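You operate a simulated robot arm through the tools that you are given. There is no shell and no other tool. Be economical: measure what you need, move in short steps, check, and stop when the job is done.

You are at the controls of a simulated two-armed robot. One attempt, no reset.

TASK
Pick up the bottle marked "foam" from the store bench with one hand, pass it to the other hand and put it on the carton end of the long table. Set down upright: bottle.

Only the result counts: the job must be done as asked and must still hold three seconds after the hand-in. Knocking over, shifting, dropping, spilling or breaking anything else fails it.

THE ROBOT
Two 7-joint arms with two-finger parallel grippers on one trunk, on a base that drives. Base frame: it is fixed to the floor where the robot stands at the start and does not move with it; the origin is under the middle of the robot, x ahead of it, y to its left, z up. Units: mm, degrees, N and s.
The left shoulder is at the start at [50, 161, 1148], the right one opposite. With the tool pointing down near the work surface each hand reaches from about 240 to 680 mm from the robot's upright axis, wherever it stands, measured 20 degrees to its own side. Places, roughly: carton end of the long table [4700, -600, 900]. Payload 3.43 kg a hand.
The tool frame of a hand sits at the grasp point between the pads (the TCP): z along the fingers, y along the line on which they close. The tips reach 30 mm beyond it. Largest opening 94 mm; finger width 28, thickness 10; the body of the gripper, 50 by 96 mm, starts 55 mm behind the TCP.
Orientation is that of the tool frame in the base frame, as [roll, pitch, yaw] about the fixed x, y, z axes, in that order (R = Rz(yaw) Ry(pitch) Rx(roll)). With the fingers straight down and closing along the base's y, the tool's x points along the base's -x, its y along +y and its z along -z.

THE INTERFACE
- The arms move only by the tool drive_tool. It takes "left_targets", "right_targets" or both (then of equal length, played together; a hand with none holds still); each is a list of rows, each an object of numbers (a shift or turn left out is 0, a gripper value left out holds the last): "rx", "ry", "rz": the turn, a rotation vector about the tool's x, y, z in degrees; "dx", "dy", "dz": the shift along the tool's x, y, z in mm; "gripper": the opening, from 0 (shut) to 1 (fully open). In form: [{"rx": .., "ry": .., "rz": .., "dx": .., "dy": .., "dz": .., "gripper": ..}, ...]. A call has 1 to 12 rows; each row is the pose to reach, as a shift and turn from the pose commanded when the call began, along the tool's axes at that moment. Each row takes 0.2 s and may step no farther than 50 mm and 8.6 degrees from the row before; otherwise, or with a gripper value out of range, the whole call is refused. Where a pose cannot be reached the arm comes as near as it can. A force on the tool above 40 N (or 10 N above the force at the start of the call, whichever is more), or a blocked arm, ends the call early, and 0.2 s more pass. Each finger travels about 45 mm/s and halts on what it meets, pressing with about 32 N; the grip force reading is that of the motor and also rises with nothing between the fingers. The clock runs only during rows and for 0.2 s after the last one: add rows that repeat a pose to give the fingers time. The reply holds the time, the measured pose of the TCP, the force on the tool along the base axes, the opening and the grip force, in the units named above and with some noise, with the torque about the TCP (base axes, N m) and any sound that the robot's microphone picked up, and new pictures: "pictures" is both (left out), scene, wrist or none (wrist: the cameras of the hands that moved).
- Cameras (640 x 400 px; columns grow to the right, rows downward): "scene" is now at [130.3, -4.8, 1288.8]; the picture's right is [-0.04, -1.00, 0.00], its down [-0.39, 0.02, -0.92] and it looks along [0.92, -0.04, -0.39] (base axes); focal length 271 px, centre (320, 200). "left" rides on the left gripper at [76, -14, -103] in its tool frame; the picture's right is [0.18, 0.98, 0.00], its down [-0.75, 0.14, -0.64] and it looks along [-0.63, 0.12, 0.77] (tool axes); focal length 243 px, centre (320, 200). "right" rides on the right gripper at [76, 14, -103] in its tool frame; the picture's right is [-0.18, 0.98, 0.00], its down [-0.75, -0.14, -0.64] and it looks along [-0.63, -0.12, 0.77] (tool axes); focal length 243 px, centre (320, 200). There is no depth. A picture from a camera that has moved, and an enlarged one, comes with that camera's place and axes in the base frame and with its lens.
- move_column(by): slides the trunk up (or, below 0, down) by that many mm; the arms and the scene camera ride with it, the base frame stays. It gives what a move gives, with no picture.
- drive_base(legs): drives the robot by 1 to 6 legs, each [ahead, left, turn to the left] in mm, mm and degrees, along the robot's own axes; the way and the turn of a leg run together, so that a leg with both is an arc; at most 1500 mm and 180 degrees a leg. The arms and the cameras ride along, it lands a little off, and it stops where it bumps. It gives what a move gives, and a new picture of the scene camera.
- turn_head(pan, tilt): turns the head with the scene camera to pan (to the left, within 80 degrees either way) and tilt (down, from -29 to 69), counted from straight ahead of the robot. It gives what a move gives, and a new picture of the scene camera.
- zoom(camera, box): a new picture of the part [left, top, right, bottom] of that camera's present view, enlarged. The clock stands still meanwhile.
- sign_off(): hands the job in; it is judged then, once.

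Go step by step. Nothing tells you exact positions but the pictures and the camera data: compare them with the known pose of the tool, close in by small moves and look again before you grip or let go. The budget is 120 turns and 260 pictures, counting those below and the enlarged ones. Unless the task says otherwise, let go and move clear before handing in, and close with one line.

The tools are called after "Emit:" by a JSON object that holds its "api" and its "payload". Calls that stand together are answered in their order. drive_tool: Moves the arms, as the interface text tells. Its arguments: {"type":"object","properties":{"left_targets":{"type":"array"},"right_targets":{"type":"array"},"pictures":{"type":"string","enum":["both","scene","wrist","none"]}},"required":[]} The other tools are called the same way: move_column (by) slides the trunk up or down; drive_base (legs) drives the base; turn_head (pan, tilt) turns the head that bears the scene camera; zoom (camera, box) takes an enlarged picture of a part of a camera's view; sign_off () hands the job in.

At the start:

```text
time: 0.0
left_tool_pos: [396.3, 105.2, 1196.6]
left_orientation: [180.0, 0.1, -179.9]
left_force: [0.6, 0.6, -0.2]
left_torque: [-0.03, -0.04, 0.03]
left_opening: 94.0
left_grasp_force: 0.1
right_tool_pos: [400.9, -281.6, 1161.0]
right_orientation: [179.9, 0.0, 180.0]
right_force: [0.4, 0.5, -0.9]
right_torque: [0.0, 0.02, 0.01]
right_opening: 93.8
right_grasp_force: 0.1
trunk travel left (down, up): [-175.0, 92.0]
robot x, y, heading: [1.0, -2.2, 0.0]
head pan, tilt: [-2.5, 22.9]
```

scene: 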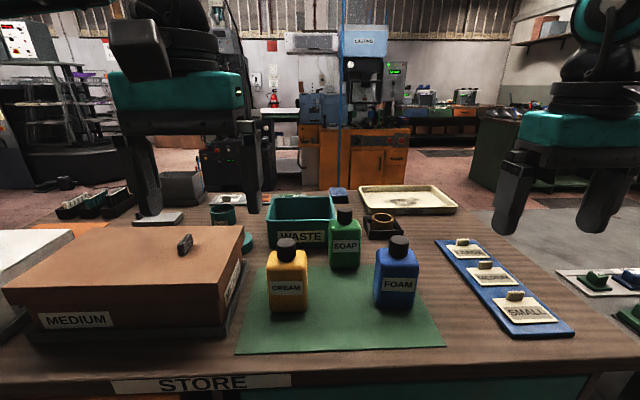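
right: 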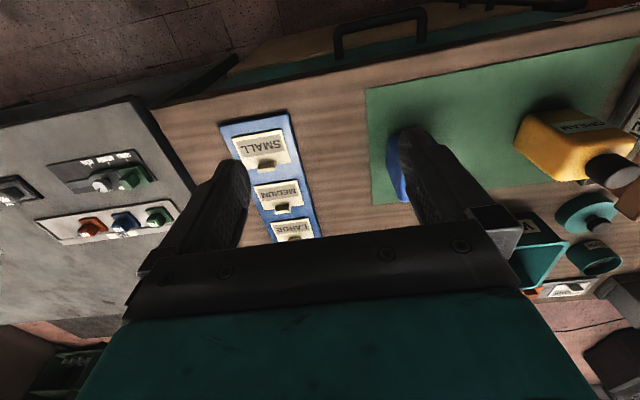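
left: 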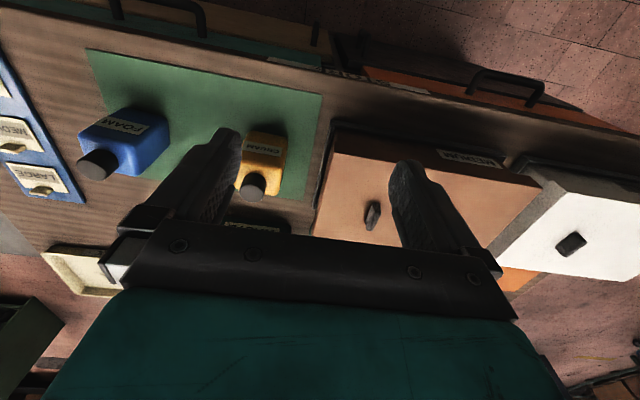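

The foam bottle (blue) stands at roughly [545, -165], on a mat on the store bench, with its front side clear. I'm taking a closer look to measure it.

Emit:
{"api": "zoom", "payload": {"camera": "scene", "box": [240, 190, 480, 340]}}

Emit:
{"api": "turn_head", "payload": {"pan": -10, "tilt": 5}}

```text
2.67 times, centred on (360, 265) of scene
camera zoom: at [130.3, -4.8, 1288.8], right [-0.04, -1.0, 0.0], down [-0.39, 0.02, -0.92], along [0.92, -0.04, -0.39], focal length 723 px, centre (213, 27)
```

zoom: 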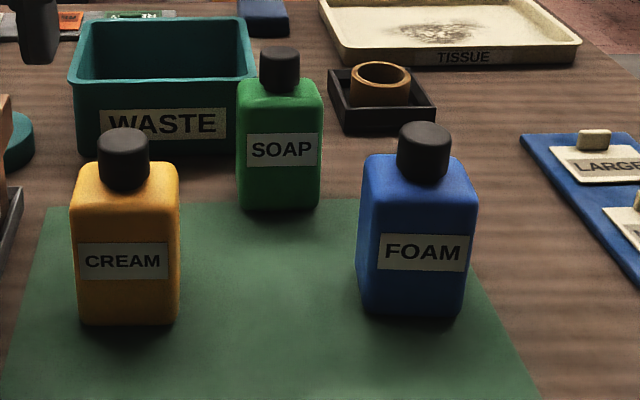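

```text
time: 0.8
left_tool_pos: [397.2, 104.8, 1195.5]
left_orientation: [180.0, -0.1, -179.9]
left_force: [-0.2, 0.0, -0.6]
left_torque: [0.0, -0.03, -0.01]
left_opening: 93.6
left_grasp_force: 0.0
right_tool_pos: [402.0, -280.9, 1161.5]
right_orientation: [180.0, 0.0, -180.0]
right_force: [0.4, 0.3, -0.9]
right_torque: [0.0, -0.02, -0.01]
right_opening: 94.2
right_grasp_force: 0.0
trunk travel left (down, up): [-175.0, 92.0]
robot x, y, heading: [0.2, 0.1, 0.2]
head pan, tilt: [-10.0, 5.0]
camera scene: at [128.3, -16.7, 1317.8], right [-0.17, -0.98, 0.0], down [-0.09, 0.02, -1.0], along [0.98, -0.17, -0.09], focal length 271 px, centre (320, 200)
```

scene: 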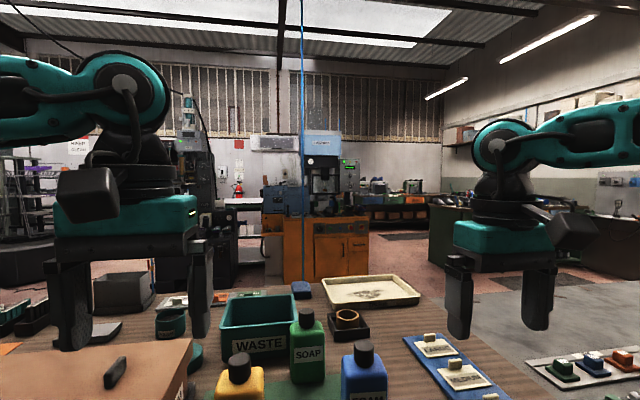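

The foam bottle is about 70 mm wide and 135 mm tall, with its base near [545, -165]. I plan to grip it low with the right hand from the right side, then have the left hand take it from above. First I spin the right wrist 90°.

Emit:
{"api": "drive_tool", "payload": {"right_targets": [{"rz": 8.2}, {"rz": 16.4}, {"rz": 24.6}, {"rz": 32.8}, {"rz": 41}, {"rz": 49.2}, {"rz": 57.4}, {"rz": 65.6}, {"rz": 73.8}, {"rz": 82}, {"rz": 90}, {"rz": 90}], "pictures": "wrist"}}

Emit:
{"api": "turn_head", "payload": {"pan": -10, "tilt": 25}}

```text
time: 3.4
left_tool_pos: [396.2, 106.4, 1194.6]
left_orientation: [179.9, 0.1, -179.9]
left_force: [-0.6, -0.1, 0.0]
left_torque: [-0.03, 0.01, -0.02]
left_opening: 94.1
left_grasp_force: 0.1
right_tool_pos: [401.8, -280.1, 1161.0]
right_orientation: [-179.9, 0.0, 89.9]
right_force: [-0.6, 0.7, 0.1]
right_torque: [-0.03, 0.02, -0.01]
right_opening: 93.9
right_grasp_force: 0.1
trunk travel left (down, up): [-175.0, 92.0]
robot x, y, heading: [-1.8, 1.4, 0.3]
head pan, tilt: [-10.0, 5.0]
camera right: at [416.0, -202.9, 1262.8], right [0.98, -0.19, 0.0], down [-0.14, -0.75, 0.64], along [-0.12, -0.63, -0.77], focal length 243 px, centre (320, 200)
```

right: 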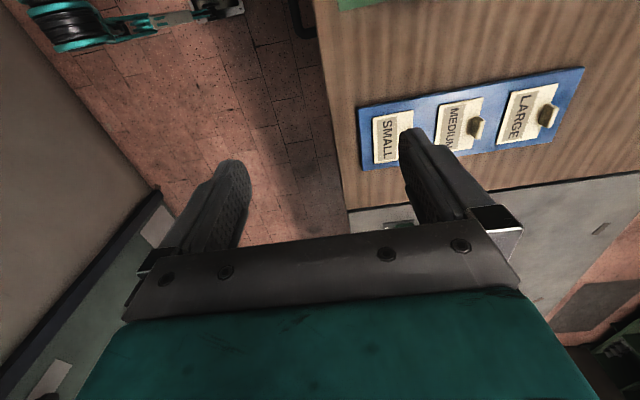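

```text
time: 4.2
left_tool_pos: [396.3, 106.2, 1195.5]
left_orientation: [-179.9, 0.1, -179.9]
left_force: [0.2, -0.2, -0.8]
left_torque: [-0.02, -0.05, -0.02]
left_opening: 94.0
left_grasp_force: 0.0
right_tool_pos: [402.9, -280.9, 1161.0]
right_orientation: [180.0, 0.1, 90.0]
right_force: [-0.3, 0.2, 0.0]
right_torque: [0.0, -0.02, 0.01]
right_opening: 94.0
right_grasp_force: 0.1
trunk travel left (down, up): [-175.0, 92.0]
robot x, y, heading: [-0.2, 1.0, -0.1]
head pan, tilt: [-10.0, 25.0]
camera scene: at [128.5, -16.8, 1285.5], right [-0.17, -0.98, 0.0], down [-0.42, 0.07, -0.91], along [0.89, -0.16, -0.42], focal length 271 px, centre (320, 200)
```

scene: 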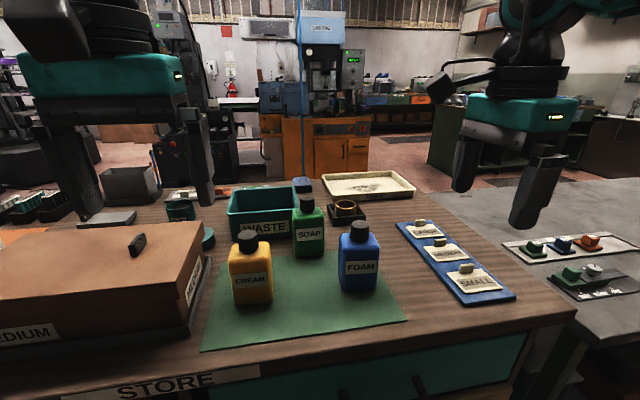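

The wrist is turned. Now I tilt the tool 70° to point left and move it to stand off to the right of the bottle.

Emit:
{"api": "drive_tool", "payload": {"right_targets": [{"ry": 7.8, "dx": -10, "dy": 15, "dz": 5}, {"ry": 15.6, "dx": -20, "dy": 30, "dz": 10}, {"ry": 23.4, "dx": -30, "dy": 45, "dz": 20}, {"ry": 31.2, "dx": -40, "dy": 60, "dz": 30}, {"ry": 39, "dx": -50, "dy": 75, "dz": 45}, {"ry": 46.8, "dx": -50, "dy": 90, "dz": 60}, {"ry": 54.6, "dx": -50, "dy": 105, "dz": 75}, {"ry": 62.4, "dx": -50, "dy": 120, "dz": 90}, {"ry": 70, "dx": -50, "dy": 138, "dz": 100}, {"ry": 70, "dx": -50, "dy": 138, "dz": 100}], "pictures": "both"}}

```text
time: 6.4
left_tool_pos: [395.5, 105.3, 1196.1]
left_orientation: [180.0, 0.1, -179.8]
left_force: [0.7, -0.2, -1.1]
left_torque: [0.04, 0.01, 0.01]
left_opening: 94.0
left_grasp_force: 0.0
right_tool_pos: [539.5, -330.6, 1060.9]
right_orientation: [179.4, -70.0, 90.5]
right_force: [0.3, 0.1, -0.1]
right_torque: [-0.04, 0.0, 0.0]
right_opening: 94.1
right_grasp_force: 0.0
right hand out of reach, approached as far as the arm can: row 9
trunk travel left (down, up): [-175.0, 92.0]
robot x, y, heading: [-0.7, -0.1, -0.3]
head pan, tilt: [-10.0, 25.0]
camera scene: at [128.5, -16.9, 1285.5], right [-0.17, -0.98, 0.0], down [-0.42, 0.07, -0.91], along [0.89, -0.16, -0.42], focal length 271 px, centre (320, 200)
camera right: at [553.0, -400.0, 1167.3], right [0.98, -0.06, -0.17], down [-0.14, -0.86, -0.49], along [-0.12, 0.5, -0.86], focal length 243 px, centre (320, 200)
```

scene: 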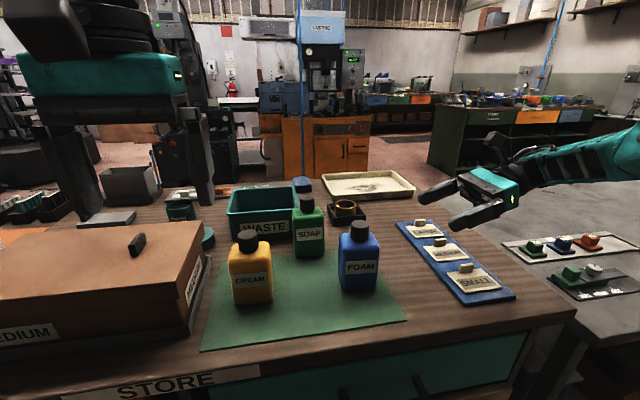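
right: 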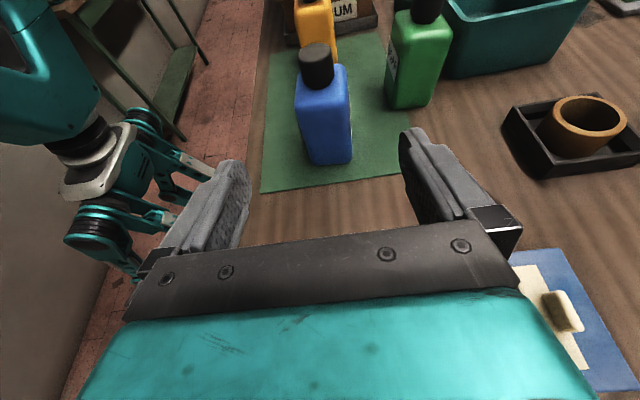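

From the wrist view I put the bottle's right face at y ≈ -186, spanning x 511–564, so the centre is near [538, -158]. I'll move down to a standoff on the approach line.

Emit:
{"api": "drive_tool", "payload": {"right_targets": [{"dx": -18, "dz": 35, "dy": -1}, {"dx": -36, "dz": 70, "dy": -1}, {"dx": -52.5, "dz": 104, "dy": -1.5}, {"dx": -52.5, "dz": 104, "dy": -1.5}]}}

```text
time: 7.4
left_tool_pos: [397.4, 105.5, 1196.3]
left_orientation: [180.0, 0.0, -179.9]
left_force: [0.0, 0.3, 1.0]
left_torque: [-0.03, -0.02, 0.0]
left_opening: 94.0
left_grasp_force: 0.0
right_tool_pos: [522.8, -248.5, 986.5]
right_orientation: [179.8, -70.1, 90.2]
right_force: [-0.4, 0.1, 0.2]
right_torque: [0.03, -0.02, 0.02]
right_opening: 94.0
right_grasp_force: 0.1
right hand out of reach, approached as far as the arm can: row 2, 3, 4
trunk travel left (down, up): [-175.0, 92.0]
robot x, y, heading: [0.2, 0.3, 0.1]
head pan, tilt: [-10.0, 25.0]
camera scene: at [128.5, -16.9, 1285.4], right [-0.17, -0.98, 0.0], down [-0.42, 0.07, -0.91], along [0.89, -0.16, -0.42], focal length 271 px, centre (320, 200)
camera right: at [537.0, -316.7, 1092.6], right [0.98, -0.06, -0.17], down [-0.14, -0.86, -0.49], along [-0.12, 0.5, -0.86], focal length 243 px, centre (320, 200)
```

scene: 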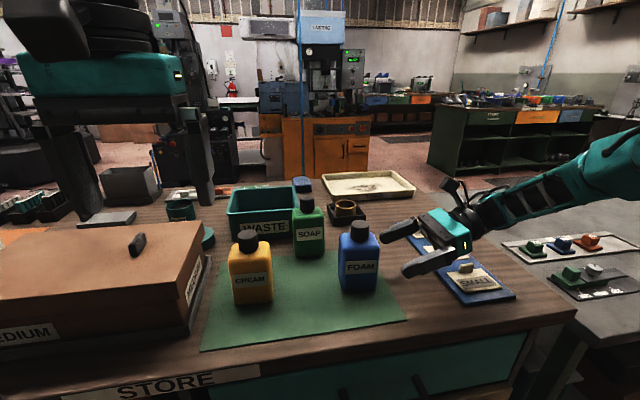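
right: 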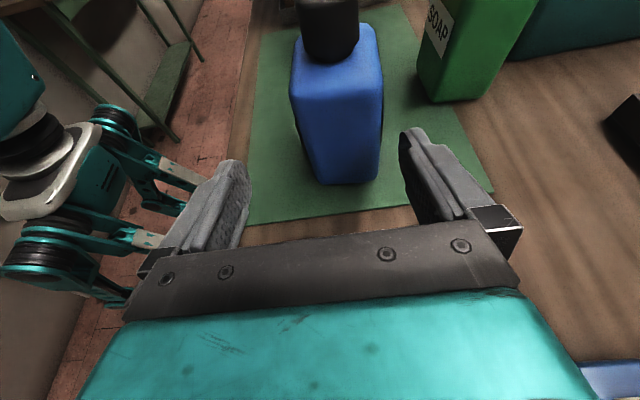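

The bottle is nicely lined up, but the arm is at its reach limit. I'll lift the hand a little and move the base about 140 mm to the right.

Emit:
{"api": "drive_tool", "payload": {"right_targets": [{"dx": 30}, {"dx": 50}], "pictures": "none"}}

Emit:
{"api": "drive_base", "payload": {"legs": [[0, -140, 0]]}}

```text
time: 8.0
left_tool_pos: [397.4, 105.8, 1197.3]
left_orientation: [-180.0, 0.2, -180.0]
left_force: [0.9, 0.0, 0.0]
left_torque: [0.02, 0.01, -0.01]
left_opening: 94.0
left_grasp_force: 0.2
right_tool_pos: [521.6, -231.1, 1035.0]
right_orientation: [-179.9, -69.9, 89.9]
right_force: [-0.4, 0.0, 0.5]
right_torque: [0.03, -0.01, 0.03]
right_opening: 93.9
right_grasp_force: 0.0
trunk travel left (down, up): [-175.0, 92.0]
robot x, y, heading: [-0.0, 0.8, 0.1]
head pan, tilt: [-10.0, 25.0]
```

```text
time: 9.4
left_tool_pos: [396.2, -32.6, 1195.7]
left_orientation: [179.9, 0.0, -179.8]
left_force: [0.2, 0.1, 0.7]
left_torque: [0.0, -0.02, 0.03]
left_opening: 93.9
left_grasp_force: 0.0
right_tool_pos: [523.1, -368.8, 1034.3]
right_orientation: [-179.9, -70.0, 90.2]
right_force: [0.6, 0.8, -0.4]
right_torque: [0.06, 0.0, -0.01]
right_opening: 94.0
right_grasp_force: 0.0
trunk travel left (down, up): [-175.0, 92.0]
robot x, y, heading: [1.2, -136.5, 0.1]
head pan, tilt: [-10.0, 25.0]
camera scene: at [128.7, -156.1, 1285.4], right [-0.17, -0.99, 0.0], down [-0.42, 0.07, -0.91], along [0.89, -0.16, -0.42], focal length 271 px, centre (320, 200)
```

scene: 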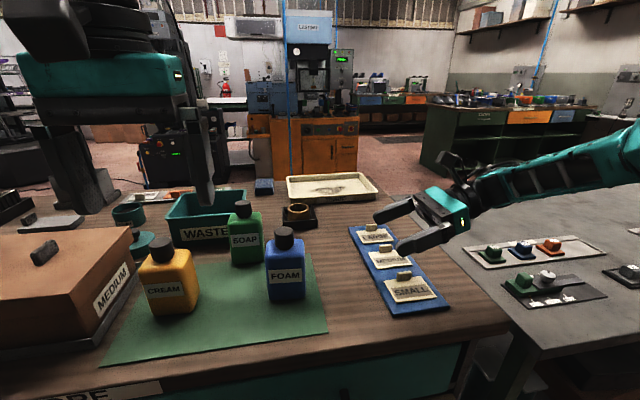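

The bottle's position holds at about [539, -161]. Moving to the standoff point on the approach line.

Emit:
{"api": "drive_tool", "payload": {"right_targets": [{"dx": 0, "dz": 45, "dy": 5}, {"dx": 0, "dz": 90, "dy": 10}, {"dx": -14, "dz": 130, "dy": 15}, {"dx": -14, "dz": 130, "dy": 15}], "pictures": "wrist"}}

```text
time: 10.4
left_tool_pos: [396.4, -32.1, 1196.7]
left_orientation: [-179.9, 0.1, -179.9]
left_force: [0.4, 0.6, -0.4]
left_torque: [0.0, 0.01, 0.02]
left_opening: 94.2
left_grasp_force: 0.0
right_tool_pos: [515.9, -257.8, 994.5]
right_orientation: [180.0, -70.1, 90.1]
right_force: [0.5, -0.2, -0.3]
right_torque: [-0.02, -0.02, 0.01]
right_opening: 93.9
right_grasp_force: 0.1
right hand out of reach, approached as far as the arm can: row 3, 4
trunk travel left (down, up): [-175.0, 92.0]
robot x, y, heading: [1.3, -138.7, 0.1]
head pan, tilt: [-10.0, 25.0]
camera right: at [529.8, -326.0, 1100.2], right [0.98, -0.06, -0.17], down [-0.14, -0.86, -0.49], along [-0.12, 0.5, -0.86], focal length 243 px, centre (320, 200)
```

right: 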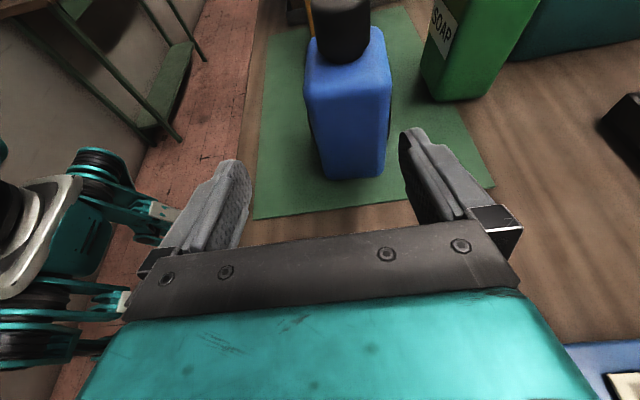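

That's a joint limit, so I'm changing the approach. I'll use the default wrist spin and tilt the right hand about 52° forward, gripping the bottle across its width from the front. First I back off, undo the spin, and drive the base back left.

Emit:
{"api": "drive_tool", "payload": {"right_targets": [{"dx": 40, "dz": -20}, {"dx": 80, "dz": -40}, {"dx": 113, "dz": -60}, {"dx": 113, "dz": -60, "ry": -8}, {"dx": 113, "dz": -60, "ry": -16}, {"dx": 113, "dz": -60, "ry": -24}, {"dx": 113, "dz": -60, "ry": -32}, {"dx": 113, "dz": -60, "ry": -40}, {"dx": 113, "dz": -60, "ry": -48}, {"dx": 113, "dz": -60, "ry": -56}, {"dx": 113, "dz": -60, "ry": -64}, {"dx": 113, "dz": -60, "ry": -70}], "pictures": "none"}}

Emit:
{"api": "drive_tool", "payload": {"right_targets": [{"rz": -8.2, "dy": -15}, {"rz": -16.4, "dy": -30}, {"rz": -24.6, "dy": -45}, {"rz": -32.8, "dy": -60}, {"rz": -41, "dy": -75}, {"rz": -49.2, "dy": -90}, {"rz": -57.4, "dy": -105}, {"rz": -65.6, "dy": -120}, {"rz": -73.8, "dy": -130}, {"rz": -82, "dy": -140}, {"rz": -90, "dy": -140}, {"rz": -90, "dy": -140}], "pictures": "none"}}

Emit:
{"api": "drive_base", "payload": {"legs": [[0, 120, 0]]}}

```text
time: 13.0
left_tool_pos: [396.2, -32.3, 1196.3]
left_orientation: [180.0, 0.0, -179.8]
left_force: [0.1, -0.9, 0.6]
left_torque: [-0.01, -0.02, 0.03]
left_opening: 94.1
left_grasp_force: 0.0
right_tool_pos: [498.0, -295.7, 1113.9]
right_orientation: [179.9, -2.9, 90.1]
right_force: [-0.1, -0.5, -0.2]
right_torque: [0.01, 0.01, 0.0]
right_opening: 93.8
right_grasp_force: 0.0
right hand out of reach, approached as far as the arm can: row 11, 12
trunk travel left (down, up): [-175.0, 92.0]
robot x, y, heading: [-2.2, -137.3, 0.2]
head pan, tilt: [-10.0, 25.0]
```

```text
time: 15.6
left_tool_pos: [396.0, -31.4, 1195.0]
left_orientation: [-179.9, 0.0, -179.8]
left_force: [-0.6, -0.4, -0.1]
left_torque: [-0.02, -0.01, 0.01]
left_opening: 94.0
left_grasp_force: 0.0
right_tool_pos: [358.2, -296.4, 1113.0]
right_orientation: [176.8, 0.1, -179.8]
right_force: [0.0, 0.3, 0.7]
right_torque: [-0.01, -0.01, 0.0]
right_opening: 93.9
right_grasp_force: 0.2
trunk travel left (down, up): [-175.0, 92.0]
robot x, y, heading: [-0.3, -137.7, 0.3]
head pan, tilt: [-10.0, 25.0]
```

```text
time: 16.8
left_tool_pos: [396.2, 84.8, 1195.7]
left_orientation: [-179.9, 0.0, -179.8]
left_force: [0.5, 0.2, -0.3]
left_torque: [-0.01, 0.02, 0.02]
left_opening: 94.3
left_grasp_force: 0.0
right_tool_pos: [357.6, -179.6, 1113.1]
right_orientation: [177.0, 0.1, -179.9]
right_force: [-0.8, 0.2, 0.1]
right_torque: [-0.06, 0.01, -0.01]
right_opening: 94.2
right_grasp_force: 0.0
trunk travel left (down, up): [-175.0, 92.0]
robot x, y, heading: [0.8, -21.2, -0.0]
head pan, tilt: [-10.0, 25.0]
camera scene: at [128.5, -37.9, 1285.5], right [-0.17, -0.99, 0.0], down [-0.42, 0.07, -0.91], along [0.89, -0.16, -0.42], focal length 271 px, centre (320, 200)
```

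scene: 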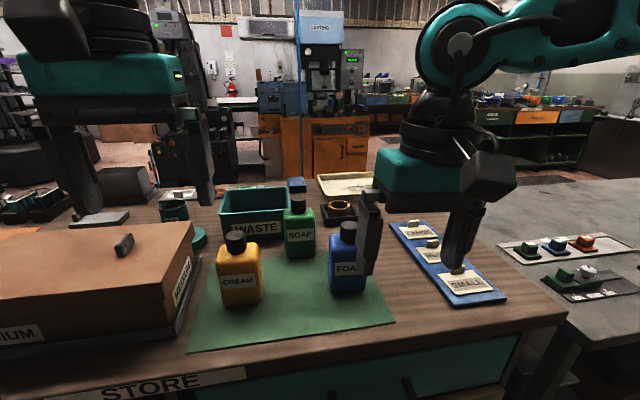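

Now I correct the small roll error and tilt the right hand forward 52° in front of the bottle.

Emit:
{"api": "drive_tool", "payload": {"right_targets": [{"rx": 3.1, "dy": 18}, {"rx": 3.1, "dy": 18}], "pictures": "none"}}

Emit:
{"api": "drive_tool", "payload": {"right_targets": [{"ry": -8, "dz": 10}, {"ry": -16, "dz": 20}, {"ry": -24, "dz": 30}, {"ry": -32, "dz": 40}, {"ry": -40, "dz": 50}, {"ry": -48, "dz": 60}, {"ry": -52, "dz": 70}, {"ry": -52, "dz": 70}], "pictures": "both"}}

```text
time: 17.4
left_tool_pos: [395.7, 84.4, 1195.4]
left_orientation: [180.0, 0.0, -179.8]
left_force: [-0.6, 0.8, 0.8]
left_torque: [-0.03, 0.01, 0.01]
left_opening: 94.0
left_grasp_force: 0.1
right_tool_pos: [357.4, -163.4, 1115.0]
right_orientation: [180.0, 0.2, -179.9]
right_force: [0.1, 0.3, -0.3]
right_torque: [0.0, -0.01, -0.04]
right_opening: 93.9
right_grasp_force: 0.0
trunk travel left (down, up): [-175.0, 92.0]
robot x, y, heading: [1.3, -19.6, 0.1]
head pan, tilt: [-10.0, 25.0]
```

```text
time: 19.2
left_tool_pos: [396.3, 83.8, 1196.2]
left_orientation: [-179.9, 0.1, -179.8]
left_force: [-0.5, 0.4, 0.5]
left_torque: [0.04, -0.01, 0.03]
left_opening: 94.2
left_grasp_force: 0.1
right_tool_pos: [396.2, -143.0, 1048.4]
right_orientation: [180.0, 52.2, -179.9]
right_force: [0.2, -0.6, -1.0]
right_torque: [0.04, -0.01, 0.0]
right_opening: 94.1
right_grasp_force: 0.0
right hand out of reach, approached as far as the arm can: row 5, 6, 7, 8
trunk travel left (down, up): [-175.0, 92.0]
robot x, y, heading: [-2.0, -19.6, 0.2]
head pan, tilt: [-10.0, 25.0]
camera scene: at [128.2, -38.7, 1285.5], right [-0.17, -0.99, 0.0], down [-0.42, 0.07, -0.91], along [0.89, -0.16, -0.42], focal length 271 px, centre (320, 200)
camera right: at [269.1, -126.4, 1051.5], right [0.11, 0.98, 0.15], down [-0.04, -0.14, 0.99], along [0.99, -0.12, 0.03], focal length 243 px, centre (320, 200)
```

scene: 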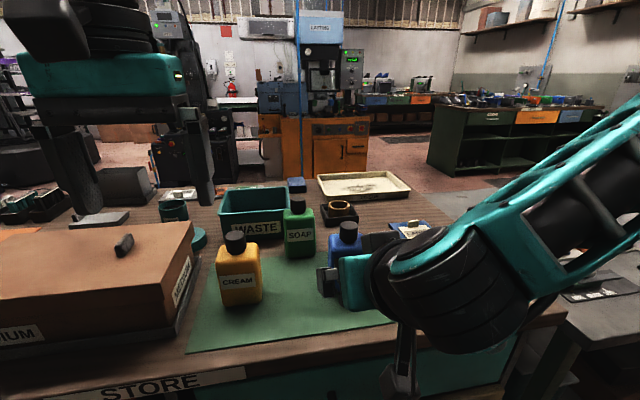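
right: 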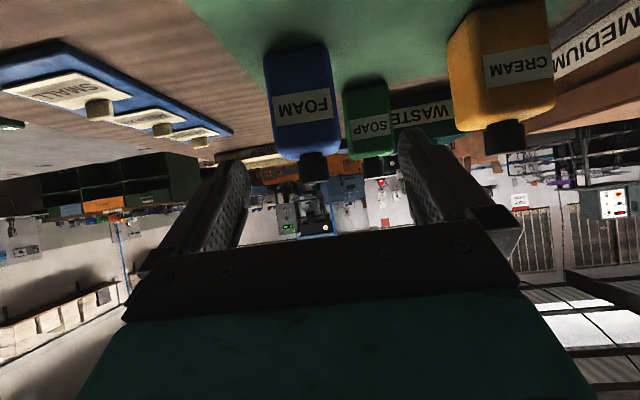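

The hand is tilted correctly and sits in front of the bottle. Foam lines up at y ≈ -160. Moving to the standoff on the approach line.

Emit:
{"api": "drive_tool", "payload": {"right_targets": [{"dz": 38, "dy": -9}, {"dz": 76, "dy": -17.5}, {"dz": 76, "dy": -17.5}], "pictures": "both"}}

```text
time: 20.0
left_tool_pos: [396.0, 84.3, 1195.5]
left_orientation: [180.0, 0.1, -179.7]
left_force: [0.1, -0.2, 0.2]
left_torque: [0.03, 0.01, 0.02]
left_opening: 93.9
left_grasp_force: 0.1
right_tool_pos: [456.4, -158.7, 1002.9]
right_orientation: [180.0, 51.9, -179.8]
right_force: [0.2, 1.1, -0.1]
right_torque: [0.02, -0.02, -0.01]
right_opening: 93.9
right_grasp_force: 0.0
trunk travel left (down, up): [-175.0, 92.0]
robot x, y, heading: [-0.2, -19.2, 0.1]
head pan, tilt: [-10.0, 25.0]
camera scene: at [128.3, -38.7, 1285.5], right [-0.17, -0.99, 0.0], down [-0.42, 0.07, -0.91], along [0.89, -0.16, -0.42], focal length 271 px, centre (320, 200)
camera right: at [328.8, -143.0, 1004.2], right [0.11, 0.98, 0.14], down [-0.04, -0.14, 0.99], along [0.99, -0.12, 0.03], focal length 243 px, centre (320, 200)
```

scene: 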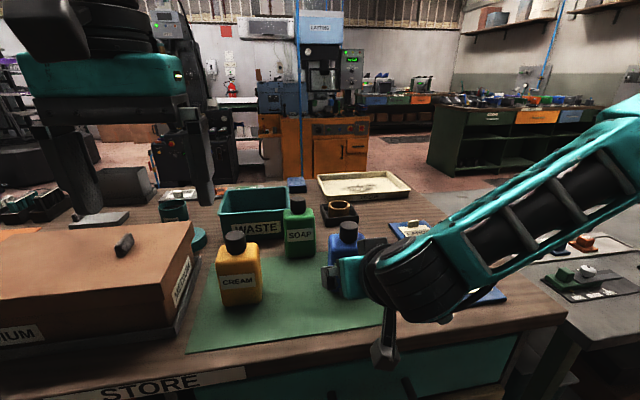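
right: 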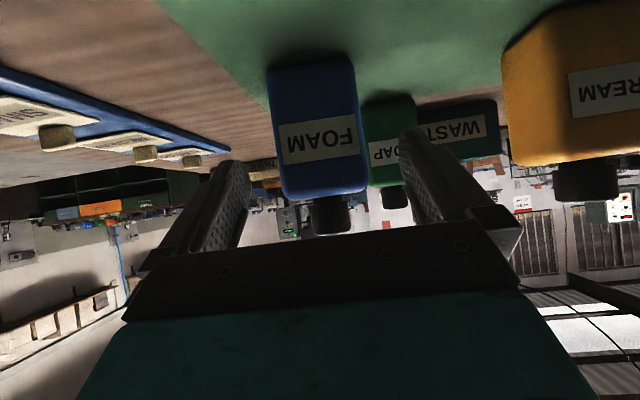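

The bottle's front face spans y -193 to -127 and its shoulder is at z ≈ 1000. The gripper is centred on it. Advancing along the tool axis.

Emit:
{"api": "drive_tool", "payload": {"right_targets": [{"dz": 20, "dy": -1}, {"dz": 40, "dy": -1}, {"dz": 55, "dy": -1}, {"dz": 55, "dy": -1}], "pictures": "both"}}

```text
time: 21.0
left_tool_pos: [396.7, 84.8, 1196.4]
left_orientation: [-180.0, 0.1, -179.8]
left_force: [0.7, -0.4, 0.7]
left_torque: [0.01, -0.02, -0.03]
left_opening: 94.1
left_grasp_force: 0.0
right_tool_pos: [500.7, -158.7, 968.3]
right_orientation: [-179.9, 52.2, -179.9]
right_force: [-0.3, 0.4, 0.3]
right_torque: [-0.02, -0.01, 0.0]
right_opening: 94.0
right_grasp_force: 0.0
trunk travel left (down, up): [-175.0, 92.0]
robot x, y, heading: [0.0, -25.7, 0.4]
head pan, tilt: [-10.0, 25.0]
camera scene: at [128.4, -38.7, 1285.5], right [-0.17, -0.99, 0.0], down [-0.42, 0.07, -0.91], along [0.89, -0.16, -0.42], focal length 271 px, centre (320, 200)
camera right: at [372.9, -143.4, 970.2], right [0.11, 0.98, 0.14], down [-0.04, -0.14, 0.99], along [0.99, -0.12, 0.03], focal length 243 px, centre (320, 200)
```

scene: 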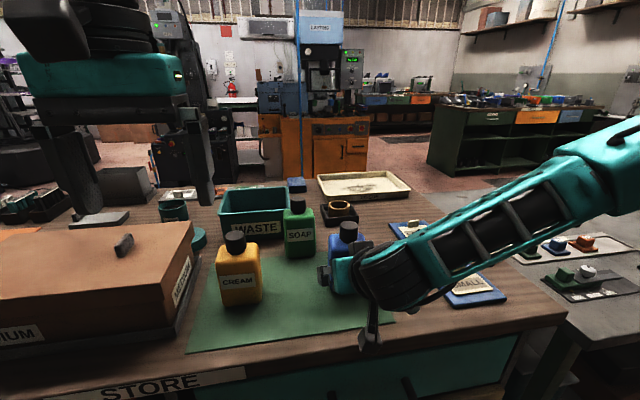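
right: 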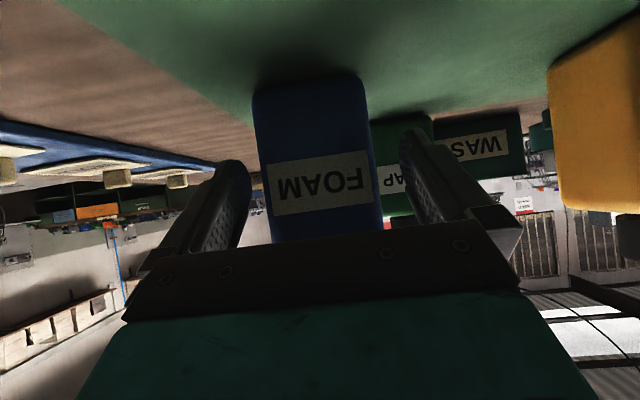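

The bottle is between the fingers, slightly to the -y side. I'll shift 3 mm, go in the remaining 34 mm, and look again.

Emit:
{"api": "drive_tool", "payload": {"right_targets": [{"dy": -3}, {"dz": 17, "dy": -3}, {"dz": 33, "dy": -3}, {"dz": 33, "dy": -3}], "pictures": "wrist"}}

```text
time: 22.0
left_tool_pos: [395.9, 83.9, 1195.9]
left_orientation: [-180.0, 0.1, -179.7]
left_force: [1.3, 0.3, -1.4]
left_torque: [0.0, 0.0, -0.02]
left_opening: 94.0
left_grasp_force: 0.1
right_tool_pos: [522.5, -171.4, 955.3]
right_orientation: [180.0, 52.0, -179.8]
right_force: [-0.4, 2.0, 0.8]
right_torque: [0.0, 0.02, 0.0]
right_opening: 94.1
right_grasp_force: 0.0
right hand out of reach, approached as far as the arm can: row 2, 3, 4
trunk travel left (down, up): [-175.0, 92.0]
robot x, y, heading: [-1.0, -22.9, 0.2]
head pan, tilt: [-10.0, 25.0]
camera right: at [396.2, -156.1, 957.7], right [0.11, 0.98, 0.15], down [-0.04, -0.14, 0.99], along [0.99, -0.11, 0.03], focal length 243 px, centre (320, 200)
```

right: 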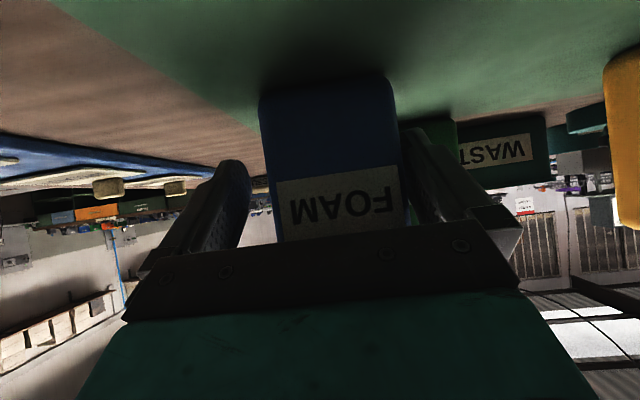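

The reach limit pushed the hand about 10 mm to the -y side. Depth is already enough, so I just try re-centring in y.

Emit:
{"api": "drive_tool", "payload": {"right_targets": [{"dy": 5}, {"dy": 10}, {"dy": 10}], "pictures": "wrist"}}

```text
time: 22.8
left_tool_pos: [395.3, 84.4, 1196.3]
left_orientation: [-180.0, 0.0, -179.8]
left_force: [-0.5, 0.3, -0.7]
left_torque: [0.02, 0.02, -0.02]
left_opening: 93.8
left_grasp_force: 0.1
right_tool_pos: [522.0, -166.7, 960.5]
right_orientation: [-179.9, 52.1, -180.0]
right_force: [-0.5, 0.4, 0.5]
right_torque: [-0.04, -0.05, 0.03]
right_opening: 94.0
right_grasp_force: 0.1
right hand out of reach, approached as far as the arm can: row 1, 2, 3
trunk travel left (down, up): [-175.0, 92.0]
robot x, y, heading: [-2.0, -22.0, -0.1]
head pan, tilt: [-10.0, 25.0]
camera right: at [393.5, -152.1, 962.3], right [0.11, 0.98, 0.15], down [-0.04, -0.14, 0.99], along [0.99, -0.12, 0.03], focal length 243 px, centre (320, 200)
```

right: 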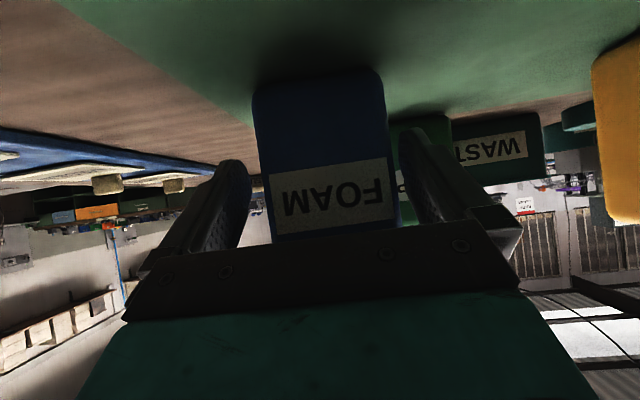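

The bottle is within the open fingers, though off-centre by a few mm. Closing gently will centre it.

Emit:
{"api": "drive_tool", "payload": {"right_targets": [{"gripper": 0.8}, {"gripper": 0.75}, {"gripper": 0.7}, {"gripper": 0.5}, {"gripper": 0.3}, {"gripper": 0.3}], "pictures": "both"}}

```text
time: 24.2
left_tool_pos: [396.1, 84.5, 1196.5]
left_orientation: [-179.8, 0.1, -179.8]
left_force: [0.0, 0.7, 0.1]
left_torque: [0.01, -0.01, 0.01]
left_opening: 94.0
left_grasp_force: 0.0
right_tool_pos: [522.0, -167.0, 960.4]
right_orientation: [-180.0, 52.1, -179.9]
right_force: [0.0, 2.7, 0.8]
right_torque: [0.21, 0.1, -0.02]
right_opening: 74.8
right_grasp_force: 32.0
trunk travel left (down, up): [-175.0, 92.0]
robot x, y, heading: [1.0, -19.6, 0.0]
head pan, tilt: [-10.0, 25.0]
camera scene: at [128.3, -38.6, 1285.5], right [-0.17, -0.99, 0.0], down [-0.42, 0.07, -0.91], along [0.89, -0.16, -0.42], focal length 271 px, centre (320, 200)
camera right: at [393.4, -151.9, 962.4], right [0.11, 0.98, 0.15], down [-0.04, -0.14, 0.99], along [0.99, -0.12, 0.03], focal length 243 px, centre (320, 200)
```

scene: 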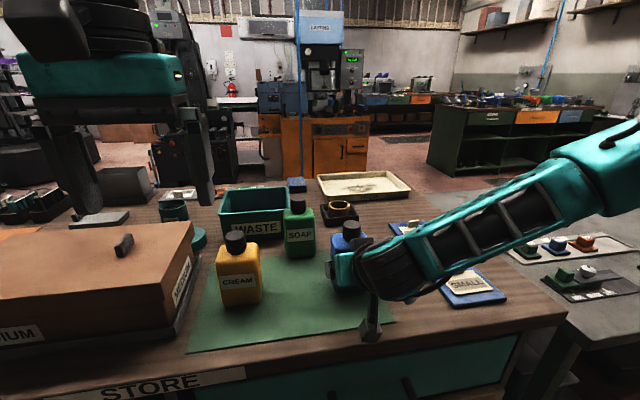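
right: 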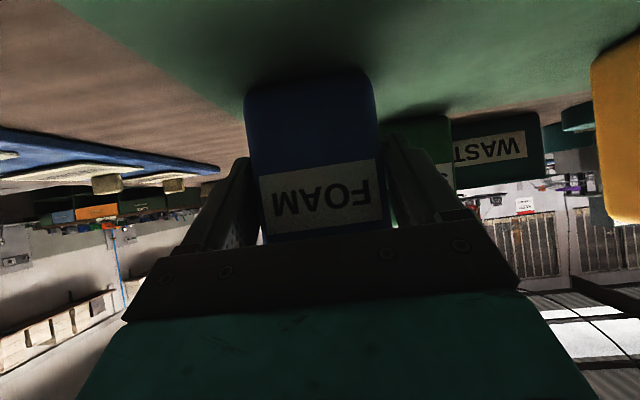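

Grip force is 32 N at 75 mm opening, so the bottle is held. Lifting straight up in a small test step.

Emit:
{"api": "drive_tool", "payload": {"right_targets": [{"dx": -8, "dz": -6}, {"dx": -16, "dz": -12.3}, {"dx": -31.5, "dz": -24.5}, {"dx": -47, "dz": -36.8}, {"dx": -47, "dz": -36.8}], "pictures": "both"}}

```text
time: 25.4
left_tool_pos: [396.4, 84.5, 1195.3]
left_orientation: [180.0, 0.1, -179.7]
left_force: [0.5, 0.0, 0.2]
left_torque: [0.0, 0.02, -0.01]
left_opening: 93.9
left_grasp_force: 0.1
right_tool_pos: [521.3, -167.4, 1020.0]
right_orientation: [180.0, 52.0, -179.8]
right_force: [1.2, 0.7, -3.9]
right_torque: [-0.04, 0.13, 0.01]
right_opening: 74.6
right_grasp_force: 32.0
trunk travel left (down, up): [-175.0, 92.0]
robot x, y, heading: [-2.6, -24.6, -0.2]
head pan, tilt: [-10.0, 25.0]
camera scene: at [128.9, -38.9, 1285.4], right [-0.17, -0.99, 0.0], down [-0.42, 0.07, -0.91], along [0.89, -0.16, -0.42], focal length 271 px, centre (320, 200)
camera right: at [393.0, -151.9, 1021.6], right [0.11, 0.98, 0.14], down [-0.04, -0.14, 0.99], along [0.99, -0.12, 0.03], focal length 243 px, centre (320, 200)
```

scene: 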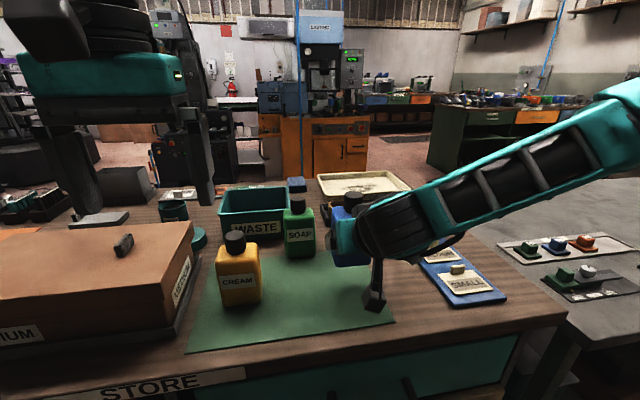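
right: 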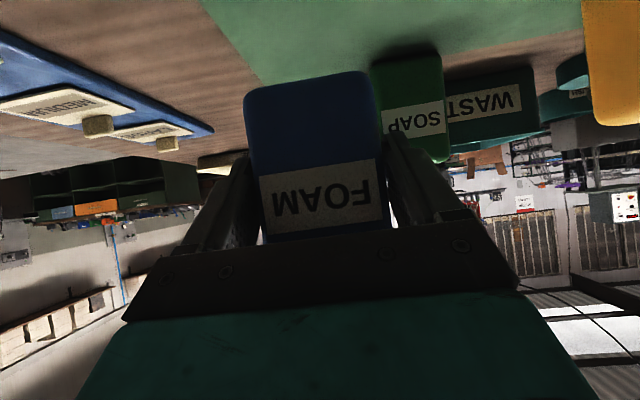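

The bottle is lifted and upright, weighing about 0.4 kg. I'll raise it a bit more and back the base away from the bench for a clear handover.

Emit:
{"api": "drive_tool", "payload": {"right_targets": [{"dx": -20, "dz": -15}, {"dx": -40, "dz": -31}, {"dx": -63, "dz": -49}, {"dx": -63, "dz": -49}], "pictures": "none"}}

Emit:
{"api": "drive_base", "payload": {"legs": [[-450, 0, 0]]}}

```text
time: 26.4
left_tool_pos: [395.6, 84.9, 1196.5]
left_orientation: [180.0, 0.1, -179.9]
left_force: [-0.4, -0.4, -0.5]
left_torque: [0.0, -0.01, -0.03]
left_opening: 94.1
left_grasp_force: 0.1
right_tool_pos: [522.0, -166.7, 1098.9]
right_orientation: [180.0, 52.0, -179.8]
right_force: [-0.7, -0.3, -3.8]
right_torque: [-0.01, 0.08, -0.02]
right_opening: 74.9
right_grasp_force: 32.0
trunk travel left (down, up): [-175.0, 92.0]
robot x, y, heading: [-1.0, -22.4, 0.4]
head pan, tilt: [-10.0, 25.0]
```

```text
time: 29.1
left_tool_pos: [-52.9, 83.4, 1195.3]
left_orientation: [-179.9, 0.0, -179.5]
left_force: [-0.5, 0.0, -0.6]
left_torque: [0.02, 0.01, 0.01]
left_opening: 94.1
left_grasp_force: 0.0
right_tool_pos: [72.3, -168.0, 1099.2]
right_orientation: [180.0, 52.1, -179.5]
right_force: [0.1, 0.6, -4.0]
right_torque: [-0.02, 0.08, -0.02]
right_opening: 74.4
right_grasp_force: 32.3
trunk travel left (down, up): [-175.0, 92.0]
robot x, y, heading: [-446.9, -22.8, 0.2]
head pan, tilt: [-10.0, 25.0]
camera scene: at [-320.9, -40.2, 1285.5], right [-0.17, -0.99, 0.0], down [-0.42, 0.07, -0.91], along [0.89, -0.15, -0.42], focal length 271 px, centre (320, 200)
```

scene: 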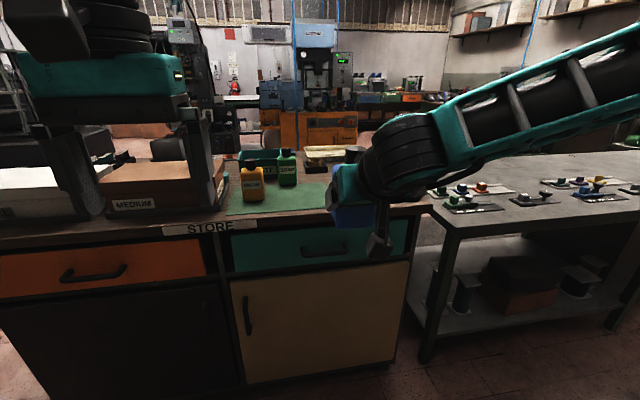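

We're clear of the bench. Now I bring the right hand toward the middle and raise the left hand so it can come over the cap.

Emit:
{"api": "drive_tool", "payload": {"right_targets": [{"dy": 20, "dx": 6, "dz": -8}, {"dy": 40, "dx": 12, "dz": -16}, {"dy": 60, "dx": 18, "dz": -24}, {"dy": 80, "dx": 24, "dz": -31}, {"dy": 80, "dx": 24, "dz": -31}], "left_targets": [{"dz": -20}, {"dz": -40}, {"dz": -60}, {"dz": -70}, {"dz": -70}], "pictures": "both"}}

```text
time: 30.3
left_tool_pos: [-52.6, 84.2, 1265.6]
left_orientation: [-180.0, 0.0, -179.6]
left_force: [0.4, 1.3, -0.2]
left_torque: [-0.01, -0.02, 0.01]
left_opening: 93.8
left_grasp_force: 0.0
right_tool_pos: [31.3, -106.8, 1100.4]
right_orientation: [179.8, 51.9, -179.7]
right_force: [0.7, -0.5, -4.2]
right_torque: [-0.03, 0.06, 0.01]
right_opening: 74.5
right_grasp_force: 32.1
right hand out of reach, approached as far as the arm can: row 4, 5
trunk travel left (down, up): [-175.0, 92.0]
robot x, y, heading: [-451.2, -24.5, 0.3]
head pan, tilt: [-10.0, 25.0]
camera scene: at [-320.3, -40.1, 1285.3], right [-0.17, -0.99, 0.0], down [-0.42, 0.07, -0.91], along [0.89, -0.15, -0.42], focal length 271 px, centre (320, 200)
camera right: at [-96.1, -91.8, 1103.7], right [0.11, 0.98, 0.15], down [-0.04, -0.14, 0.99], along [0.99, -0.11, 0.03], focal length 243 px, centre (320, 200)
camera left: at [-129.0, 70.3, 1369.3], right [-0.19, 0.98, 0.0], down [0.75, 0.15, 0.64], along [0.63, 0.12, -0.77], focal length 243 px, centre (320, 200)
```

scene: 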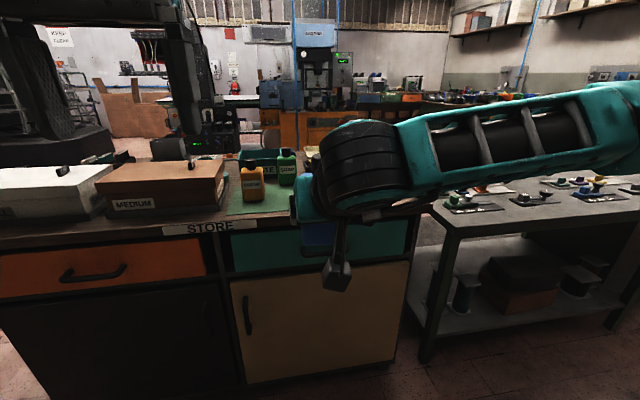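
right: 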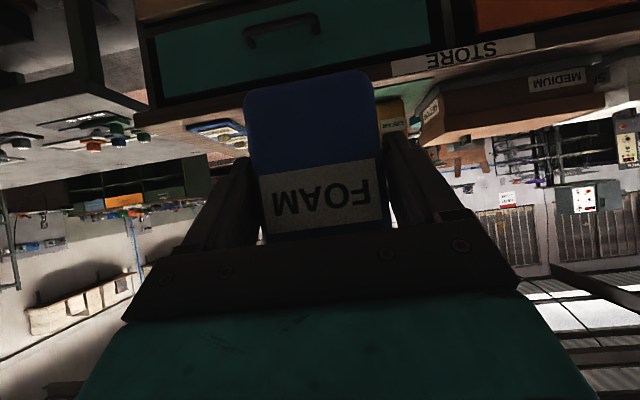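
left: 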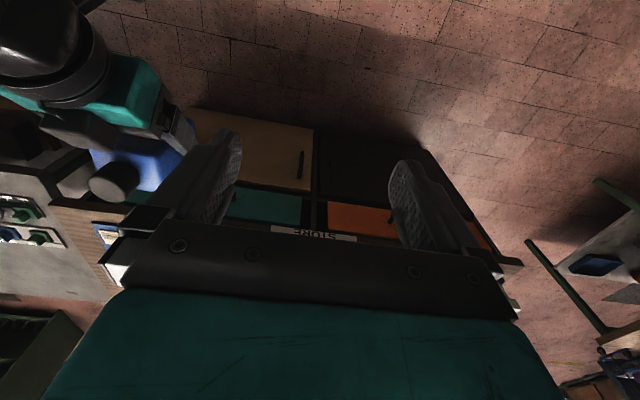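

The left camera sees the cap at about [46, -100, 1175], which matches the pose of the right hand. I'll move the left hand over the cap at a safe height.

Emit:
{"api": "drive_tool", "payload": {"left_targets": [{"dx": -45}, {"dx": -90, "dy": -10}, {"dx": -102, "dy": -50}, {"dx": -102, "dy": -90}, {"dx": -102, "dy": -130}, {"dx": -102, "dy": -165}, {"dx": -102, "dy": -186}, {"dx": -102, "dy": -186}], "pictures": "both"}}

```text
time: 32.1
left_tool_pos: [31.3, -80.8, 1259.4]
left_orientation: [-179.6, 0.1, -179.4]
left_force: [-0.1, 0.1, 0.5]
left_torque: [0.0, 0.03, -0.01]
left_opening: 94.0
left_grasp_force: 0.1
left hand out of reach, approached as far as the arm can: row 5, 6, 7, 8
right_tool_pos: [31.3, -108.1, 1102.0]
right_orientation: [179.9, 52.0, -179.8]
right_force: [-0.4, -0.7, -4.5]
right_torque: [0.02, 0.07, -0.01]
right_opening: 74.5
right_grasp_force: 31.5
trunk travel left (down, up): [-175.0, 92.0]
robot x, y, heading: [-449.8, -24.6, 0.0]
head pan, tilt: [-10.0, 25.0]
camera scene: at [-320.7, -40.3, 1285.4], right [-0.17, -0.99, 0.0], down [-0.42, 0.07, -0.91], along [0.89, -0.15, -0.42], focal length 271 px, centre (320, 200)
camera left: at [-44.1, -95.2, 1363.0], right [-0.19, 0.98, -0.01], down [0.75, 0.15, 0.64], along [0.63, 0.12, -0.77], focal length 243 px, centre (320, 200)
```

scene: 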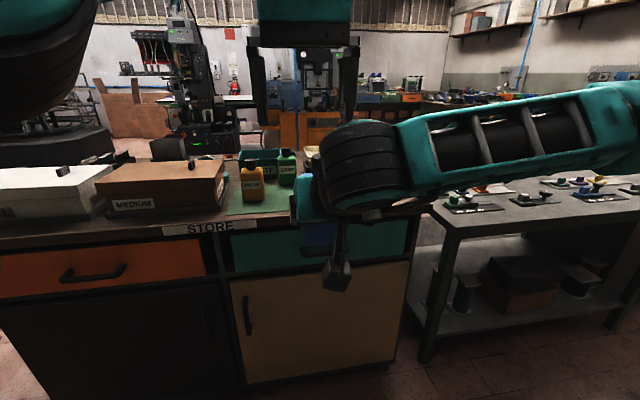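
left: 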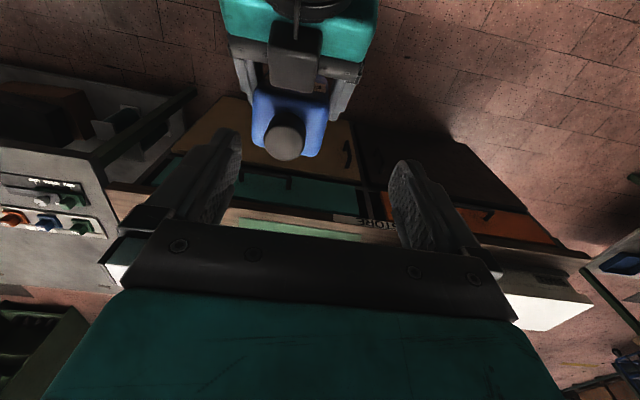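

The left hand is too high to reach that far. I'll lower the right hand 60 mm so the handover happens lower, then bring the left hand over the cap.

Emit:
{"api": "drive_tool", "payload": {"right_targets": [{"dx": 16, "dz": 12}, {"dx": 32, "dz": 25}, {"dx": 47, "dz": 37}, {"dx": 47, "dz": 37}], "pictures": "none"}}

Emit:
{"api": "drive_tool", "payload": {"left_targets": [{"dz": 30}, {"dz": 60}, {"dz": 80}, {"dz": 80, "dy": -12, "dx": -8}, {"dz": 80, "dy": -23, "dx": -16}, {"dz": 80, "dy": -23, "dx": -16}], "pictures": "both"}}

```text
time: 33.1
left_tool_pos: [31.6, -79.7, 1258.9]
left_orientation: [-179.9, 0.0, -179.3]
left_force: [0.1, -0.6, -0.3]
left_torque: [0.0, 0.01, -0.01]
left_opening: 94.0
left_grasp_force: 0.0
right_tool_pos: [29.9, -117.4, 1046.6]
right_orientation: [179.9, 52.0, -179.7]
right_force: [-0.1, 0.4, -3.0]
right_torque: [0.02, 0.06, -0.01]
right_opening: 74.7
right_grasp_force: 32.6
right hand out of reach, approached as far as the arm can: row 2, 3, 4
trunk travel left (down, up): [-175.0, 92.0]
robot x, y, heading: [-447.1, -22.8, 0.6]
head pan, tilt: [-10.0, 25.0]
```

```text
time: 34.5
left_tool_pos: [48.7, -106.6, 1178.2]
left_orientation: [-180.0, 0.0, -179.5]
left_force: [0.1, 0.1, 0.8]
left_torque: [0.01, -0.02, 0.02]
left_opening: 94.0
left_grasp_force: 0.0
right_tool_pos: [30.5, -118.3, 1045.3]
right_orientation: [180.0, 52.0, -179.8]
right_force: [0.0, -0.3, -3.3]
right_torque: [-0.02, 0.07, -0.04]
right_opening: 74.2
right_grasp_force: 32.0
trunk travel left (down, up): [-175.0, 92.0]
robot x, y, heading: [-447.9, -23.0, 0.4]
head pan, tilt: [-10.0, 25.0]
camera scene: at [-320.6, -40.0, 1285.4], right [-0.17, -0.99, 0.0], down [-0.42, 0.07, -0.91], along [0.89, -0.15, -0.42], focal length 271 px, centre (320, 200)
camera left: at [-27.9, -120.3, 1281.0], right [-0.19, 0.98, 0.0], down [0.75, 0.15, 0.64], along [0.63, 0.12, -0.77], focal length 243 px, centre (320, 200)
```

scene: 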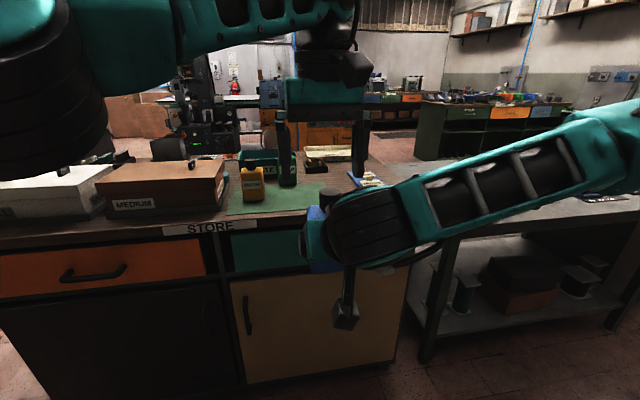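
left: 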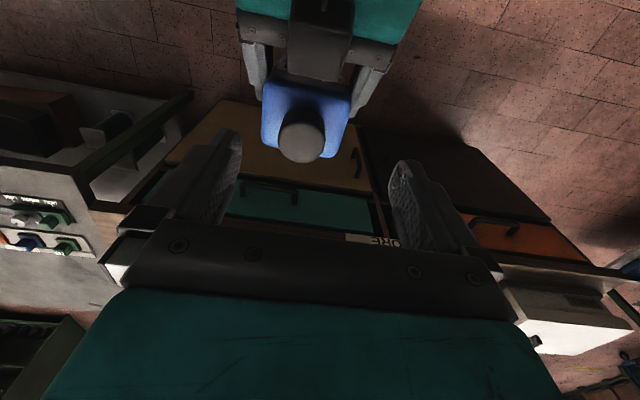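

The cap is at about [50, -118], with its top at z ≈ 1120. Aligning the left hand over it and coming partway down.

Emit:
{"api": "drive_tool", "payload": {"left_targets": [{"dx": -1.5, "dy": -11.5}, {"dx": -1.5, "dy": -11.5, "dz": 25}, {"dx": -1.5, "dy": -11.5, "dz": 38}, {"dx": -1.5, "dy": -11.5, "dz": 38}], "pictures": "both"}}

```text
time: 35.5
left_tool_pos: [49.0, -116.9, 1139.2]
left_orientation: [-179.8, 0.0, -179.7]
left_force: [0.2, -0.3, 1.1]
left_torque: [0.04, 0.02, 0.02]
left_opening: 94.0
left_grasp_force: 0.1
right_tool_pos: [29.9, -118.3, 1045.5]
right_orientation: [-179.9, 51.9, -179.7]
right_force: [0.0, 0.9, -4.7]
right_torque: [-0.01, 0.07, -0.03]
right_opening: 74.4
right_grasp_force: 32.1
trunk travel left (down, up): [-175.0, 92.0]
robot x, y, heading: [-453.7, -22.8, 0.4]
head pan, tilt: [-10.0, 25.0]
camera scene: at [-320.5, -40.1, 1285.4], right [-0.17, -0.99, 0.0], down [-0.42, 0.07, -0.91], along [0.89, -0.15, -0.42], focal length 271 px, centre (320, 200)
camera left: at [-26.7, -131.9, 1242.5], right [-0.19, 0.98, 0.0], down [0.75, 0.15, 0.64], along [0.63, 0.12, -0.77], focal length 243 px, centre (320, 200)
```

scene: 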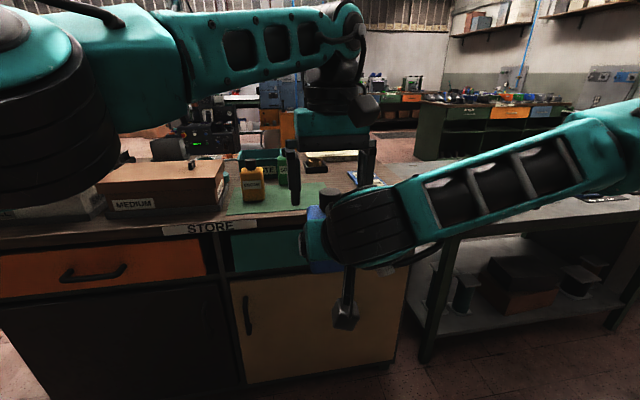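
left: 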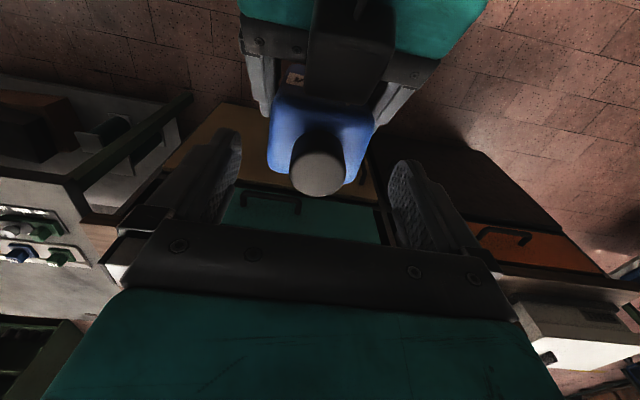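

The cap is centred between the left fingers, with room around the right gripper. Going down the last 20 mm over the cap.

Emit:
{"api": "drive_tool", "payload": {"left_targets": [{"dx": -2, "dy": -1.5, "dz": 10}, {"dx": -2, "dy": -1.5, "dz": 20}, {"dx": -2, "dy": -1.5, "dz": 20}], "pictures": "wrist"}}

```text
time: 36.3
left_tool_pos: [51.3, -119.0, 1118.9]
left_orientation: [180.0, 0.0, -179.8]
left_force: [0.0, -0.3, 0.2]
left_torque: [0.0, 0.04, 0.0]
left_opening: 94.0
left_grasp_force: 0.2
right_tool_pos: [31.5, -117.7, 1045.6]
right_orientation: [-180.0, 52.0, -179.7]
right_force: [0.1, 0.2, -3.8]
right_torque: [0.01, 0.08, 0.0]
right_opening: 74.4
right_grasp_force: 32.4
trunk travel left (down, up): [-175.0, 92.0]
robot x, y, heading: [-451.7, -26.1, 0.3]
head pan, tilt: [-10.0, 25.0]
camera left: at [-24.0, -133.6, 1222.4], right [-0.19, 0.98, 0.0], down [0.75, 0.15, 0.64], along [0.63, 0.12, -0.77], focal length 243 px, centre (320, 200)
```

left: 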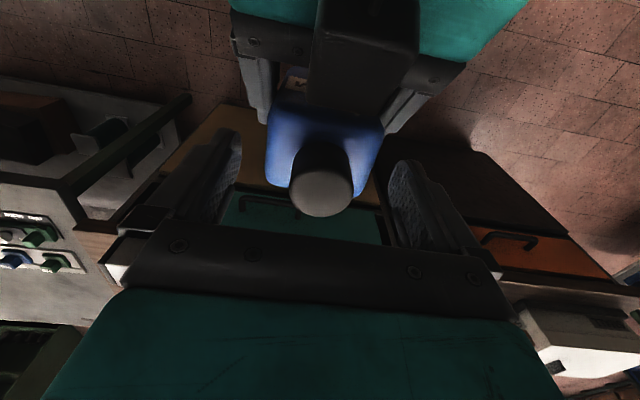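

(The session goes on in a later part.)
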